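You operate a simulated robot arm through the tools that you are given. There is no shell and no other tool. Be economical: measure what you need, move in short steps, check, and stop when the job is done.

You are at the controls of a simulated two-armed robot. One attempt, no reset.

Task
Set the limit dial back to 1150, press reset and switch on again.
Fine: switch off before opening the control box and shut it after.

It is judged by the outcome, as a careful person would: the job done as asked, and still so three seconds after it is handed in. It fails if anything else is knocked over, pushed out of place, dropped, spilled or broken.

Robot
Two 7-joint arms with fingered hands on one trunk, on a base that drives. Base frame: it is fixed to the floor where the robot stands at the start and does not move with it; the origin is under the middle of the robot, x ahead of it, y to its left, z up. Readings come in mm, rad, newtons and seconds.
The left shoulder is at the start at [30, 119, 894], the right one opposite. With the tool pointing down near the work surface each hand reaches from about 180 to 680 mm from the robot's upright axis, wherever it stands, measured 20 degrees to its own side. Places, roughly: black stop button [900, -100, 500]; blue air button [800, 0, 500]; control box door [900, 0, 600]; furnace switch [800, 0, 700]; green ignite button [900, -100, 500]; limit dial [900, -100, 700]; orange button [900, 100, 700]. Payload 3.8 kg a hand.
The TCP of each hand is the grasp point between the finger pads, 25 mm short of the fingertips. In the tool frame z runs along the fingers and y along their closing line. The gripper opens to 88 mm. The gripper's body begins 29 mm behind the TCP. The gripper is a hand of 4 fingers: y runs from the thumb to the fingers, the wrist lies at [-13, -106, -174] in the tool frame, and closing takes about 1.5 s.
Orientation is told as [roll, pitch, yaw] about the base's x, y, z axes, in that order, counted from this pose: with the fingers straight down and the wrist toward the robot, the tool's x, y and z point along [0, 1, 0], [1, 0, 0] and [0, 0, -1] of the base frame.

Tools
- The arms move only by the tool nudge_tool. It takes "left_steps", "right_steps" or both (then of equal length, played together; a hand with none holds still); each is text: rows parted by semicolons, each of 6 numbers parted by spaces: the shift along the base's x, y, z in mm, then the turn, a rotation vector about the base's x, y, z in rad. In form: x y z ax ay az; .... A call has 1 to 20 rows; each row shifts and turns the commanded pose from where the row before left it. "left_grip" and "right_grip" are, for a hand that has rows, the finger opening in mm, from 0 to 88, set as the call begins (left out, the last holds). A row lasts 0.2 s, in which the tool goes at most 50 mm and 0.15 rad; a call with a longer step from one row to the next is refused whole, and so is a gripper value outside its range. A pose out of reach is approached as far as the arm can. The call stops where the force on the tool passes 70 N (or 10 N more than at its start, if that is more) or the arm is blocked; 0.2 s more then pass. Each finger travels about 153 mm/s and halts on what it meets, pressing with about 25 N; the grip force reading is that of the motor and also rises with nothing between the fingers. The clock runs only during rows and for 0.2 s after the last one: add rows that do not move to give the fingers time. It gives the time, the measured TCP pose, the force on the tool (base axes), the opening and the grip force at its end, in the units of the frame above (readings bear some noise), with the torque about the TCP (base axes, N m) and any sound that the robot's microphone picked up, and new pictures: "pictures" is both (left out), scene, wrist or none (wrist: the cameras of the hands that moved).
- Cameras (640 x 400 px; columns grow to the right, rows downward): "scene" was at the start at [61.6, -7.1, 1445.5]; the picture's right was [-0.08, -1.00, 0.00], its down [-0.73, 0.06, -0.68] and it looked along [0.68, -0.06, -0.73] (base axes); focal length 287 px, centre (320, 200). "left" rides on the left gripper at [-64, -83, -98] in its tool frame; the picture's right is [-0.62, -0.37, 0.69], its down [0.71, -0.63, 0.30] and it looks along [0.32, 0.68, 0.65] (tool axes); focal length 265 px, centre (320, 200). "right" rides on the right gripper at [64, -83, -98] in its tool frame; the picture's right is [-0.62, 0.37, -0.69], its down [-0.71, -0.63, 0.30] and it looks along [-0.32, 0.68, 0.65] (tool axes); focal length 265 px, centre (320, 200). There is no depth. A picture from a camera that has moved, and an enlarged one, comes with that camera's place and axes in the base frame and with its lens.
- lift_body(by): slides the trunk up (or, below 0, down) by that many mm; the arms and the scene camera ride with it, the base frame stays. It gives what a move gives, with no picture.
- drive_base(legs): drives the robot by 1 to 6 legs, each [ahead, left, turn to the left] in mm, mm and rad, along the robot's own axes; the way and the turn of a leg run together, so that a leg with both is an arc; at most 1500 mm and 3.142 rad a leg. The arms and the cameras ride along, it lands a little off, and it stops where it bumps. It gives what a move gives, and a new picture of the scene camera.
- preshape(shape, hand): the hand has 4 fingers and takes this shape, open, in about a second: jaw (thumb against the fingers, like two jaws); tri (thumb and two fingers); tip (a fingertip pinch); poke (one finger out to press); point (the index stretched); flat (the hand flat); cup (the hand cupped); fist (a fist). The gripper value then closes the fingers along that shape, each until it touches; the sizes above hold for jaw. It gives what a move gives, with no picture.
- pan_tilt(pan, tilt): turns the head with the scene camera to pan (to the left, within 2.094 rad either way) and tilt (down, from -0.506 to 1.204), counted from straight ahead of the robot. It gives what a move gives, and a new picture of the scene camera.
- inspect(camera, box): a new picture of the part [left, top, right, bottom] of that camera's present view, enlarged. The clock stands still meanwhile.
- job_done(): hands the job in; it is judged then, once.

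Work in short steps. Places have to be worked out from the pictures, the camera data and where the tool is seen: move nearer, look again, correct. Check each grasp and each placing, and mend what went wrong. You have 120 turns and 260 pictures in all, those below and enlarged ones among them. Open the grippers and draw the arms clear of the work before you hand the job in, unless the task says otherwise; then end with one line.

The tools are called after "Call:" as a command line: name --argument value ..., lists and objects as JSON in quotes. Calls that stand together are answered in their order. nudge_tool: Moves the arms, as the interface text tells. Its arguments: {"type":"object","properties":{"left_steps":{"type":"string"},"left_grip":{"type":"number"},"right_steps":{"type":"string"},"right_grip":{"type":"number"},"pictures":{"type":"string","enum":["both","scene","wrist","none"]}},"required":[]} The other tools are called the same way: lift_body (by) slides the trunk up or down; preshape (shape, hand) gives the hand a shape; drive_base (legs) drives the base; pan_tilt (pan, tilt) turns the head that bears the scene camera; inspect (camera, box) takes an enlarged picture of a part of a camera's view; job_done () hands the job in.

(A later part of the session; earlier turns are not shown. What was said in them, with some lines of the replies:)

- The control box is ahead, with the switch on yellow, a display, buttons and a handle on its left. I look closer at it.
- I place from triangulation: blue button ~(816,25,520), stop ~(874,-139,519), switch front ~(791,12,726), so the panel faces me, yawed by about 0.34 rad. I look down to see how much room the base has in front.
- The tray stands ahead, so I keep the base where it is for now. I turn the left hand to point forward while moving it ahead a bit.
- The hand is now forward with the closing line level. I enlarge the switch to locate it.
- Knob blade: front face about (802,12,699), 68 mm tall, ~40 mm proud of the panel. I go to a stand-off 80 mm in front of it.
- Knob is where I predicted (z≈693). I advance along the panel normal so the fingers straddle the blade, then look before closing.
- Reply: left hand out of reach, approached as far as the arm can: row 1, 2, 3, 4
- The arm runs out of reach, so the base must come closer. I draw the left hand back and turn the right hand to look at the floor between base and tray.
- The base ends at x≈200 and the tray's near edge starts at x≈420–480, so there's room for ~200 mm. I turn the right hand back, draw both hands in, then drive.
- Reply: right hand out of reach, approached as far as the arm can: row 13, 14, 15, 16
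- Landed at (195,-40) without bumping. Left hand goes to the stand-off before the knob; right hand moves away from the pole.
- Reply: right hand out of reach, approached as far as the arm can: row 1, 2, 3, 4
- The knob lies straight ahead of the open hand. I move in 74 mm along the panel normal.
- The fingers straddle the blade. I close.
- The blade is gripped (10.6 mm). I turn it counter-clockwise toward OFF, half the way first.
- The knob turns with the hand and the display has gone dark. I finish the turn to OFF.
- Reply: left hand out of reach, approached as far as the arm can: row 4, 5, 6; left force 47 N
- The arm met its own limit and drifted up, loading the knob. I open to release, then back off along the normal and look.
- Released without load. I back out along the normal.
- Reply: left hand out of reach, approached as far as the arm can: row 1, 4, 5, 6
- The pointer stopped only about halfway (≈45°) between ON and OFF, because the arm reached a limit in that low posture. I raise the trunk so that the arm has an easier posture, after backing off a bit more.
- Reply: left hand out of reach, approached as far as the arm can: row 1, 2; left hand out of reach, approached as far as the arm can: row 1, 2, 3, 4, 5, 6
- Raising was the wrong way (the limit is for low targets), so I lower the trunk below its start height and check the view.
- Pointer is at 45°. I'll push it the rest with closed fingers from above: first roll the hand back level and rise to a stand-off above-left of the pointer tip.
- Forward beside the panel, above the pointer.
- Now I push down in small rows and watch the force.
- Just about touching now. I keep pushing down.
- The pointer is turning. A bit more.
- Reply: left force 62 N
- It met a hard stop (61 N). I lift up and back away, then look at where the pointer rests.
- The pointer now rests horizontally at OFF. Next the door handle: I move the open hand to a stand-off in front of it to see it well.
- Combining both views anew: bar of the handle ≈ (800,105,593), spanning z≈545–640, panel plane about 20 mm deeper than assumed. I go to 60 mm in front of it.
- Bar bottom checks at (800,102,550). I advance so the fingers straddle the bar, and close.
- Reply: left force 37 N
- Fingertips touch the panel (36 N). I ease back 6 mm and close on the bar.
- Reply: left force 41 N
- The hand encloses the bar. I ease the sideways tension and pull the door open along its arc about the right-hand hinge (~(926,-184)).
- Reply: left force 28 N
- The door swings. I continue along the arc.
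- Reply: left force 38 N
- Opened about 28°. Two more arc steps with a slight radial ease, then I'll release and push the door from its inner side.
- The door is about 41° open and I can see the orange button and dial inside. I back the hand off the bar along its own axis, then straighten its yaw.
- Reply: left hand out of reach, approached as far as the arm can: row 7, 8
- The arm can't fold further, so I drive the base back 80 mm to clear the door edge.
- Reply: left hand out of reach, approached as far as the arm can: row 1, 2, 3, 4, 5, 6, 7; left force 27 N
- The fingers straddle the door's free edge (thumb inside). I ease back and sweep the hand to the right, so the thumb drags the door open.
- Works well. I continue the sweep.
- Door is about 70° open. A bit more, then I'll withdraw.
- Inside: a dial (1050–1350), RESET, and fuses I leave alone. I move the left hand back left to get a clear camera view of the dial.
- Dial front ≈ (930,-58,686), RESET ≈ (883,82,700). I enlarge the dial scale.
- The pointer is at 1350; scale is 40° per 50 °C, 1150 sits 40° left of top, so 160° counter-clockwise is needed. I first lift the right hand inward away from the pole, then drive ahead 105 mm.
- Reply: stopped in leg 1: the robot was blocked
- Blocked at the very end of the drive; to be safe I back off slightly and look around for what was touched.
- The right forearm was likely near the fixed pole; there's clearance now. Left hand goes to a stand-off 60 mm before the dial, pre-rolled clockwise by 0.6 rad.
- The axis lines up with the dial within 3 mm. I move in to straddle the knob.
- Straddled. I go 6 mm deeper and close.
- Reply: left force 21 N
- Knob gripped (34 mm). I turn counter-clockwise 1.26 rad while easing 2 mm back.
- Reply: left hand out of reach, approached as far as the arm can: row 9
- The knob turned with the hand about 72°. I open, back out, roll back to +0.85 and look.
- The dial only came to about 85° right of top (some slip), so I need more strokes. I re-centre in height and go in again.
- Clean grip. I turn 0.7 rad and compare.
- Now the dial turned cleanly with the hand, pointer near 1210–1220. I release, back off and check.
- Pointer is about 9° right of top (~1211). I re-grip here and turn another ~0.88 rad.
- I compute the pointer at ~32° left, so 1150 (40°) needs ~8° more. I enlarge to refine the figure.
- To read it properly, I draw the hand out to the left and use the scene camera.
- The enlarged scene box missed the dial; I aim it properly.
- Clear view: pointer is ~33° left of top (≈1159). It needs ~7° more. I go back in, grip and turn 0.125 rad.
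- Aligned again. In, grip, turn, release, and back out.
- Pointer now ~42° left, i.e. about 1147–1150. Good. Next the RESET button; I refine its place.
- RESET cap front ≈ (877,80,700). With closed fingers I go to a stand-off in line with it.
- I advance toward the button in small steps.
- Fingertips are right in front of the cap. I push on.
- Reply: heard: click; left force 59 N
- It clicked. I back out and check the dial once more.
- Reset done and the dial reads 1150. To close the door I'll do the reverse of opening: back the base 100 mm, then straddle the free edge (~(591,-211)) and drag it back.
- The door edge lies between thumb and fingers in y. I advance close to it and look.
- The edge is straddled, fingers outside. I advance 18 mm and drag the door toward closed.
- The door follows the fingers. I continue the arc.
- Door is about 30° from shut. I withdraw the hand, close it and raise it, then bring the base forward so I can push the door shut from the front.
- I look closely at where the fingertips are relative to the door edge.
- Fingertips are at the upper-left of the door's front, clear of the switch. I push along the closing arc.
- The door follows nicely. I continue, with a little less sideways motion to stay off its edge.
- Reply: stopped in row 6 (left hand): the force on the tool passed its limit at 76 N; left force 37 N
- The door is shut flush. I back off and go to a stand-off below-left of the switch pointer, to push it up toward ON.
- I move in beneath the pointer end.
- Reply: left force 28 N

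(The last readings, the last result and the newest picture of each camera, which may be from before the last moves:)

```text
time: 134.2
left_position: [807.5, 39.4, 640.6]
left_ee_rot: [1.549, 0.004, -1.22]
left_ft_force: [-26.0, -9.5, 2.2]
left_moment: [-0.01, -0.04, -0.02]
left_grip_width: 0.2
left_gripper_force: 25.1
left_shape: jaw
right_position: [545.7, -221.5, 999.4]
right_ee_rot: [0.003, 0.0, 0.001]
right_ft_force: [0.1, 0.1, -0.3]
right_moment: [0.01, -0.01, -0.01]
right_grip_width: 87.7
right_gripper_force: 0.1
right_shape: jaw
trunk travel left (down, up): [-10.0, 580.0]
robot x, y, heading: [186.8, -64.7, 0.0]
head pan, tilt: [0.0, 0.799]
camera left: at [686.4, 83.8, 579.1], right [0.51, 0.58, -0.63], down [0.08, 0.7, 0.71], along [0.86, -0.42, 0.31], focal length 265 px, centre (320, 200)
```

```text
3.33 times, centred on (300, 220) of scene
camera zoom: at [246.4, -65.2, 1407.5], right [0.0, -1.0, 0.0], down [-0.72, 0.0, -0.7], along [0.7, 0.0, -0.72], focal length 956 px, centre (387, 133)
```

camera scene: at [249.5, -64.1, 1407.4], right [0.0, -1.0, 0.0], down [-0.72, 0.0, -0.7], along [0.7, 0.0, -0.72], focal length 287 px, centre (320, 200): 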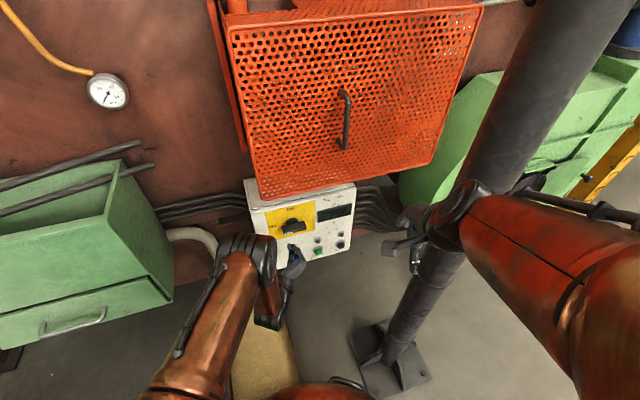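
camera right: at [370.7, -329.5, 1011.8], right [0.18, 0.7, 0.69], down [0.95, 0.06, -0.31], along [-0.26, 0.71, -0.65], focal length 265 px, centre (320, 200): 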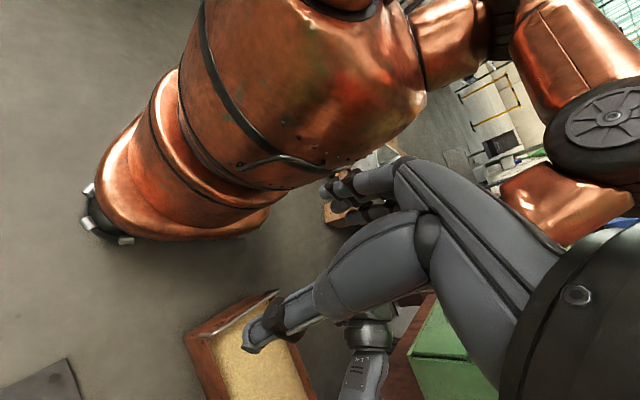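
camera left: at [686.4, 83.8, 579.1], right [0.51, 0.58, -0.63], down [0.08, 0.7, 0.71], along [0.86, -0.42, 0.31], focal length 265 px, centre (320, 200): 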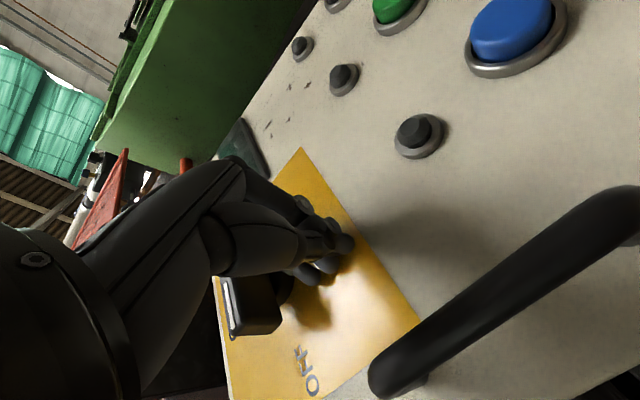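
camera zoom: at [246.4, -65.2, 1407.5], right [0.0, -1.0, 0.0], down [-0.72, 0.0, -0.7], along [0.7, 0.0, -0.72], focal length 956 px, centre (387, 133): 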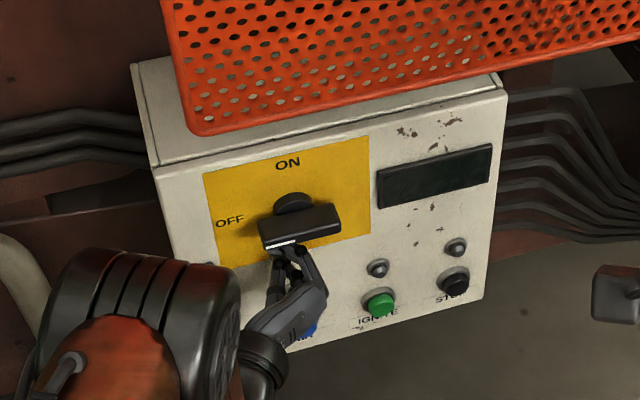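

Fingertips touch the panel, so I ease 6 mm back and push up.

Call:
nudge_tool --left_steps "-8 -3 0 0 0 0;0 0 8 0 0 0;0 0 8 0 0 0;0 0 8 0 0 0;0 0 6 0 0 0;0 0 6 0 0 0;0 0 0 0 0 0" --pictures "wrist"

Call:
inspect --camera "scene" --box '[230, 160, 370, 280]'

```text
time: 135.8
left_position: [801.4, 44.7, 672.8]
left_ee_rot: [1.543, 0.005, -1.209]
left_ft_force: [-16.0, 23.6, -24.7]
left_moment: [0.18, -0.42, -0.49]
left_grip_width: 0.1
left_gripper_force: 25.1
left_shape: jaw
right_position: [549.0, -217.7, 997.8]
right_ee_rot: [-0.001, 0.004, 0.002]
right_ft_force: [-0.1, 0.6, 0.4]
right_moment: [-0.01, 0.04, 0.04]
right_grip_width: 87.7
right_gripper_force: 0.0
right_shape: jaw
trunk travel left (down, up): [-10.0, 580.0]
robot x, y, heading: [189.3, -64.1, -0.0]
head pan, tilt: [0.0, 0.799]
camera left: at [678.0, 88.0, 612.6], right [0.5, 0.59, -0.64], down [0.08, 0.7, 0.71], along [0.86, -0.41, 0.3], focal length 265 px, centre (320, 200)
```

left: 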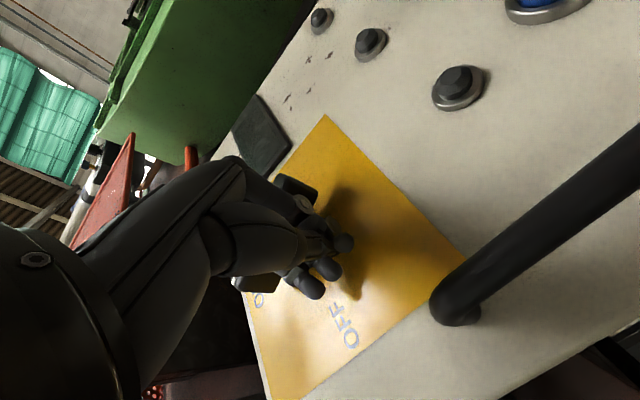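

```text
3.33 times, centred on (300, 220) of scene
camera zoom: at [250.4, -61.0, 1407.2], right [0.0, -1.0, 0.0], down [-0.72, 0.0, -0.7], along [0.7, 0.0, -0.72], focal length 956 px, centre (387, 133)
```

zoom: 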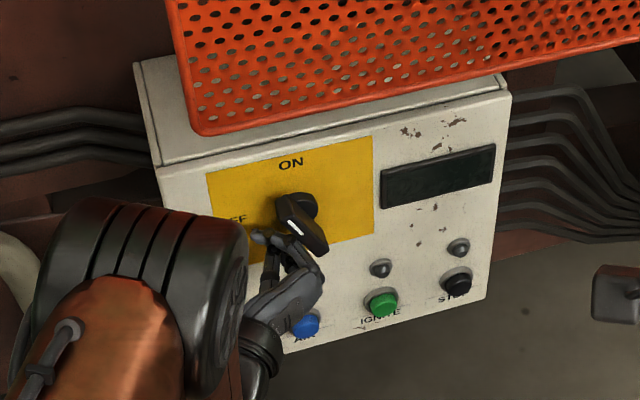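

The pointer is up to about 30° from vertical. I slide the hand up along it and then push to the right to finish at ON.

Call:
nudge_tool --left_steps "0 0 8 0 0 0;0 0 8 0 0 0;0 0 8 0 0 0;0 0 8 0 0 0;0 0 8 0 0 0;1.6 -4.7 0 0 0 0;1.6 -4.7 0 0 0 0;1.6 -4.7 0 0 0 0;0 0 0 0 0 0" --pictures "wrist"

Call:
inspect --camera "scene" --box '[230, 160, 370, 280]'

```text
time: 137.8
left_position: [801.3, 40.0, 717.9]
left_ee_rot: [1.553, 0.003, -1.196]
left_ft_force: [-40.0, 51.7, 11.6]
left_moment: [-0.31, -0.03, -1.13]
left_grip_width: 0.2
left_gripper_force: 24.8
left_shape: jaw
right_position: [544.1, -215.1, 999.5]
right_ee_rot: [-0.003, 0.0, 0.002]
right_ft_force: [0.3, 0.1, -0.4]
right_moment: [0.01, -0.01, 0.01]
right_grip_width: 87.7
right_gripper_force: 0.1
right_shape: jaw
trunk travel left (down, up): [-10.0, 580.0]
robot x, y, heading: [186.2, -59.1, -0.001]
head pan, tilt: [0.0, 0.799]
camera left: at [679.4, 80.9, 655.8], right [0.5, 0.59, -0.63], down [0.06, 0.7, 0.71], along [0.86, -0.4, 0.31], focal length 265 px, centre (320, 200)
```

left: 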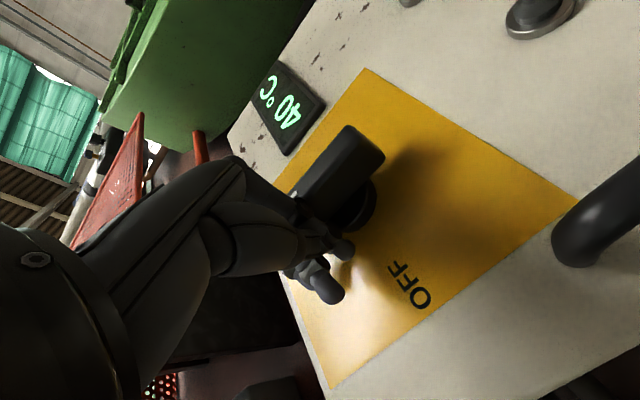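

```text
3.33 times, centred on (300, 220) of scene
camera zoom: at [243.8, -58.4, 1407.7], right [0.0, -1.0, 0.0], down [-0.71, 0.0, -0.7], along [0.7, 0.0, -0.71], focal length 956 px, centre (387, 133)
```

zoom: 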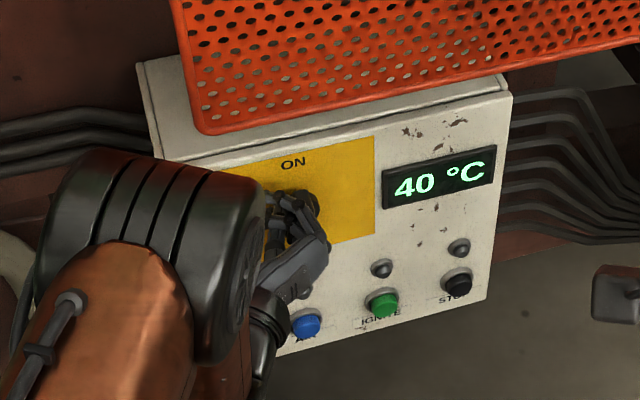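

The display is lit (40 °C) and the knob is at its stop at ON. I release the side load and back away.

Call:
nudge_tool --left_steps "-3 9 0 0 0 0;-3 9 0 0 0 0;-20 -5 0 0 0 0;-20 -7 0 0 0 0;-20 -7 0 0 0 0;-20 -7 0 0 0 0;-20 -7 0 0 0 0;-20 0 0 0 0 0;-20 10 0 0 0 0;0 0 0 0 0 0" --left_grip 40

Call:
inspect --camera "scene" --box '[230, 160, 370, 280]'

```text
time: 140.0
left_position: [661.5, 20.8, 716.9]
left_ee_rot: [1.552, -0.001, -1.215]
left_ft_force: [-0.4, 0.4, -0.7]
left_moment: [0.01, -0.03, -0.01]
left_grip_width: 17.1
left_gripper_force: 0.1
left_shape: jaw
right_position: [547.7, -219.8, 998.8]
right_ee_rot: [0.001, 0.005, 0.0]
right_ft_force: [0.0, 0.7, 0.1]
right_moment: [0.04, 0.02, 0.02]
right_grip_width: 87.7
right_gripper_force: 0.1
right_shape: jaw
trunk travel left (down, up): [-10.0, 580.0]
robot x, y, heading: [185.6, -67.4, -0.004]
head pan, tilt: [0.0, 0.799]
camera scene: at [249.6, -64.2, 1407.4], right [0.0, -1.0, 0.0], down [-0.72, 0.0, -0.7], along [0.7, 0.0, -0.72], focal length 287 px, centre (320, 200)
camera left: at [539.9, 64.4, 654.8], right [0.51, 0.58, -0.63], down [0.08, 0.7, 0.71], along [0.86, -0.41, 0.31], focal length 265 px, centre (320, 200)
```

scene: 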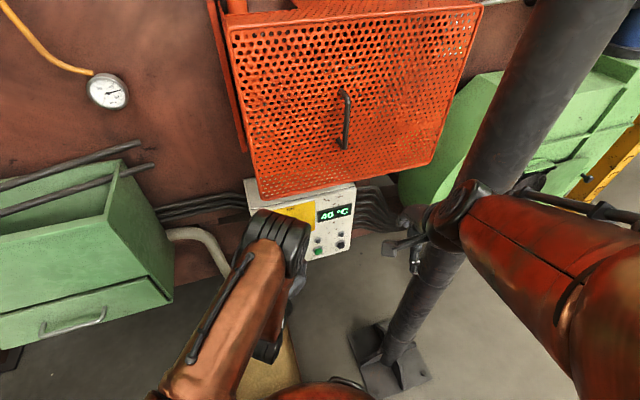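
left: 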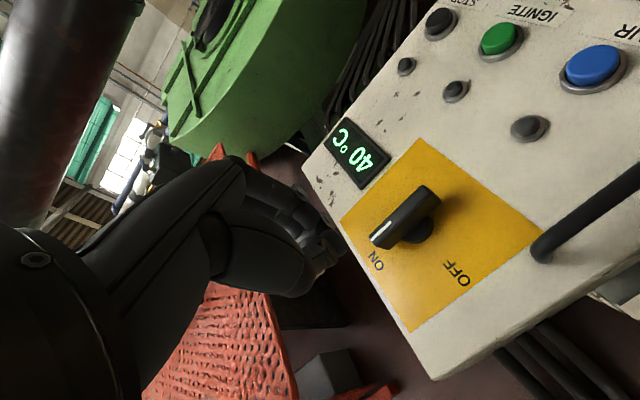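

```text
3.33 times, centred on (300, 220) of scene
camera zoom: at [249.6, -64.2, 1407.4], right [0.0, -1.0, 0.0], down [-0.72, 0.0, -0.7], along [0.7, 0.0, -0.72], focal length 956 px, centre (387, 133)
```

zoom: 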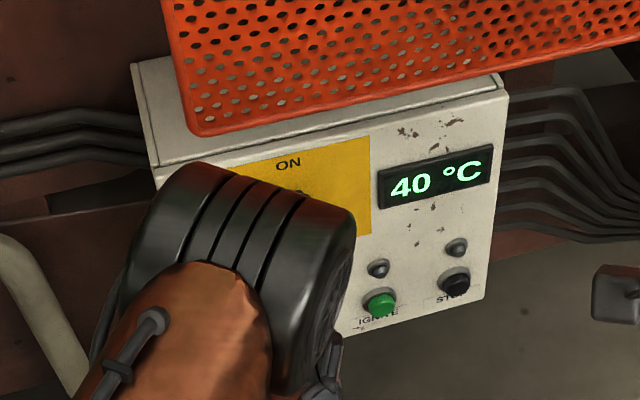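

Switch at ON, display lit, the trip lamp is off, door shut. I open the hand and back the robot clear.

Call:
drive_base --legs '[[-130, 0, 0]]'

Call:
nudge_tool --left_steps "0 20 0 0 0 0;0 20 0 0 0 0;0 20 0 0 0 0;0 20 0 0 0 0;0 20 0 0 0 0" --left_grip 88

Call:
inspect --camera "scene" --box '[240, 140, 380, 260]'

```text
time: 141.3
left_position: [532.0, 20.0, 717.3]
left_ee_rot: [1.553, 0.0, -1.216]
left_ft_force: [-0.8, -0.4, 0.7]
left_moment: [0.03, 0.0, 0.0]
left_grip_width: 17.1
left_gripper_force: 0.0
left_shape: jaw
right_position: [416.1, -219.7, 997.3]
right_ee_rot: [0.0, 0.004, 0.0]
right_ft_force: [0.2, 0.2, 0.0]
right_moment: [0.0, -0.05, 0.01]
right_grip_width: 87.5
right_gripper_force: 0.2
right_shape: jaw
trunk travel left (down, up): [-10.0, 580.0]
robot x, y, heading: [53.8, -65.5, 0.002]
head pan, tilt: [0.0, 0.799]
camera scene: at [118.4, -64.1, 1407.4], right [0.0, -1.0, 0.0], down [-0.72, 0.0, -0.7], along [0.7, 0.0, -0.72], focal length 287 px, centre (320, 200)
```

scene: 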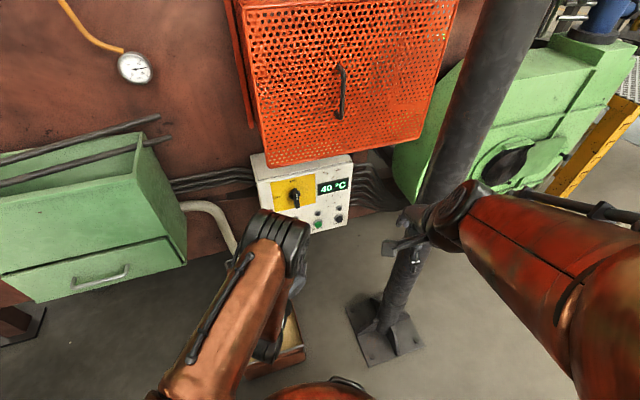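

```text
time: 142.5
left_position: [532.3, 121.7, 717.2]
left_ee_rot: [1.55, 0.0, -1.216]
left_ft_force: [-1.1, -0.8, 1.0]
left_moment: [0.04, -0.01, -0.02]
left_grip_width: 87.5
left_gripper_force: 0.1
left_shape: jaw
right_position: [418.2, -219.0, 998.0]
right_ee_rot: [-0.001, 0.006, 0.0]
right_ft_force: [0.0, 0.2, -0.4]
right_moment: [-0.02, -0.01, 0.02]
right_grip_width: 87.6
right_gripper_force: 0.0
right_shape: jaw
trunk travel left (down, up): [-10.0, 580.0]
robot x, y, heading: [55.7, -60.5, -0.006]
head pan, tilt: [0.0, 0.799]
camera scene: at [119.8, -63.8, 1407.4], right [0.0, -1.0, 0.0], down [-0.72, 0.0, -0.7], along [0.7, 0.0, -0.72], focal length 287 px, centre (320, 200)
camera left: at [410.6, 165.4, 654.8], right [0.51, 0.58, -0.63], down [0.08, 0.7, 0.71], along [0.86, -0.41, 0.31], focal length 265 px, centre (320, 200)
```

scene: 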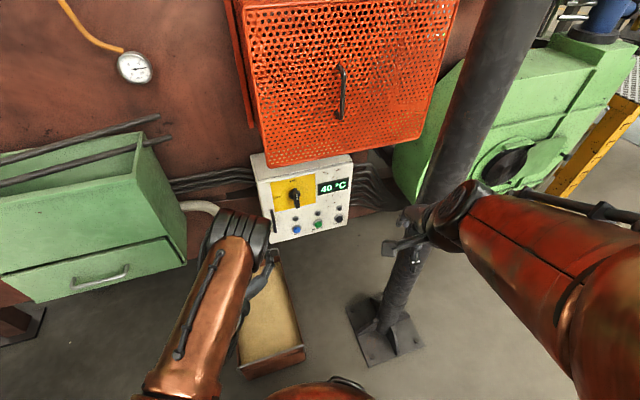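
left: 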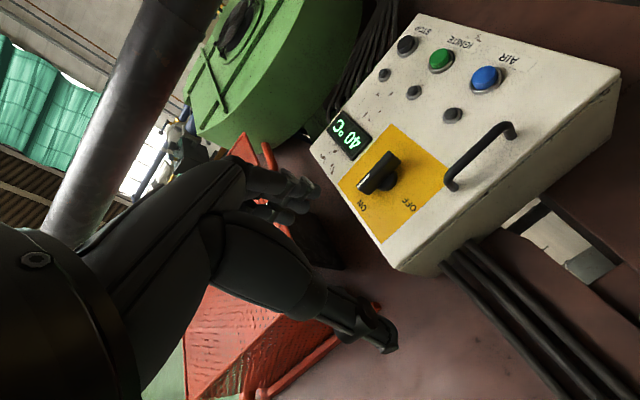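

```text
3.33 times, centred on (310, 200) of scene
camera zoom: at [119.8, -63.8, 1407.4], right [0.0, -1.0, 0.0], down [-0.72, 0.0, -0.7], along [0.7, 0.0, -0.72], focal length 956 px, centre (353, 200)
```

zoom: 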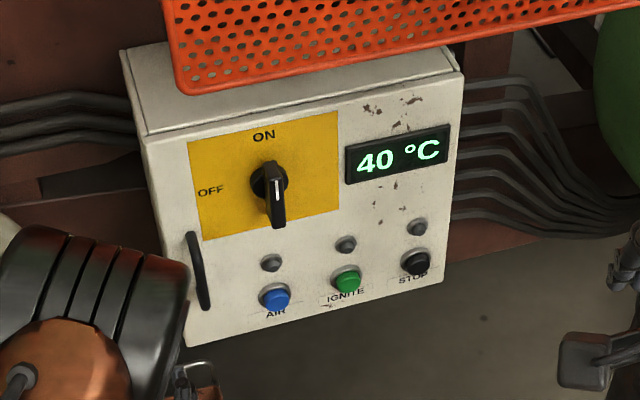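

The switch is at ON, the display lit, the trip lamp out, the door shut, and the arms are clear. I hand it in.

Call:
job_done

```text
The job is handed in.
```

The limit dial is set to about 1150 (read off the scale at roughly 1147–1150), reset is pressed (it clicked), the control box is shut, and the furnace switch is back at ON. I switched it off before opening the box.
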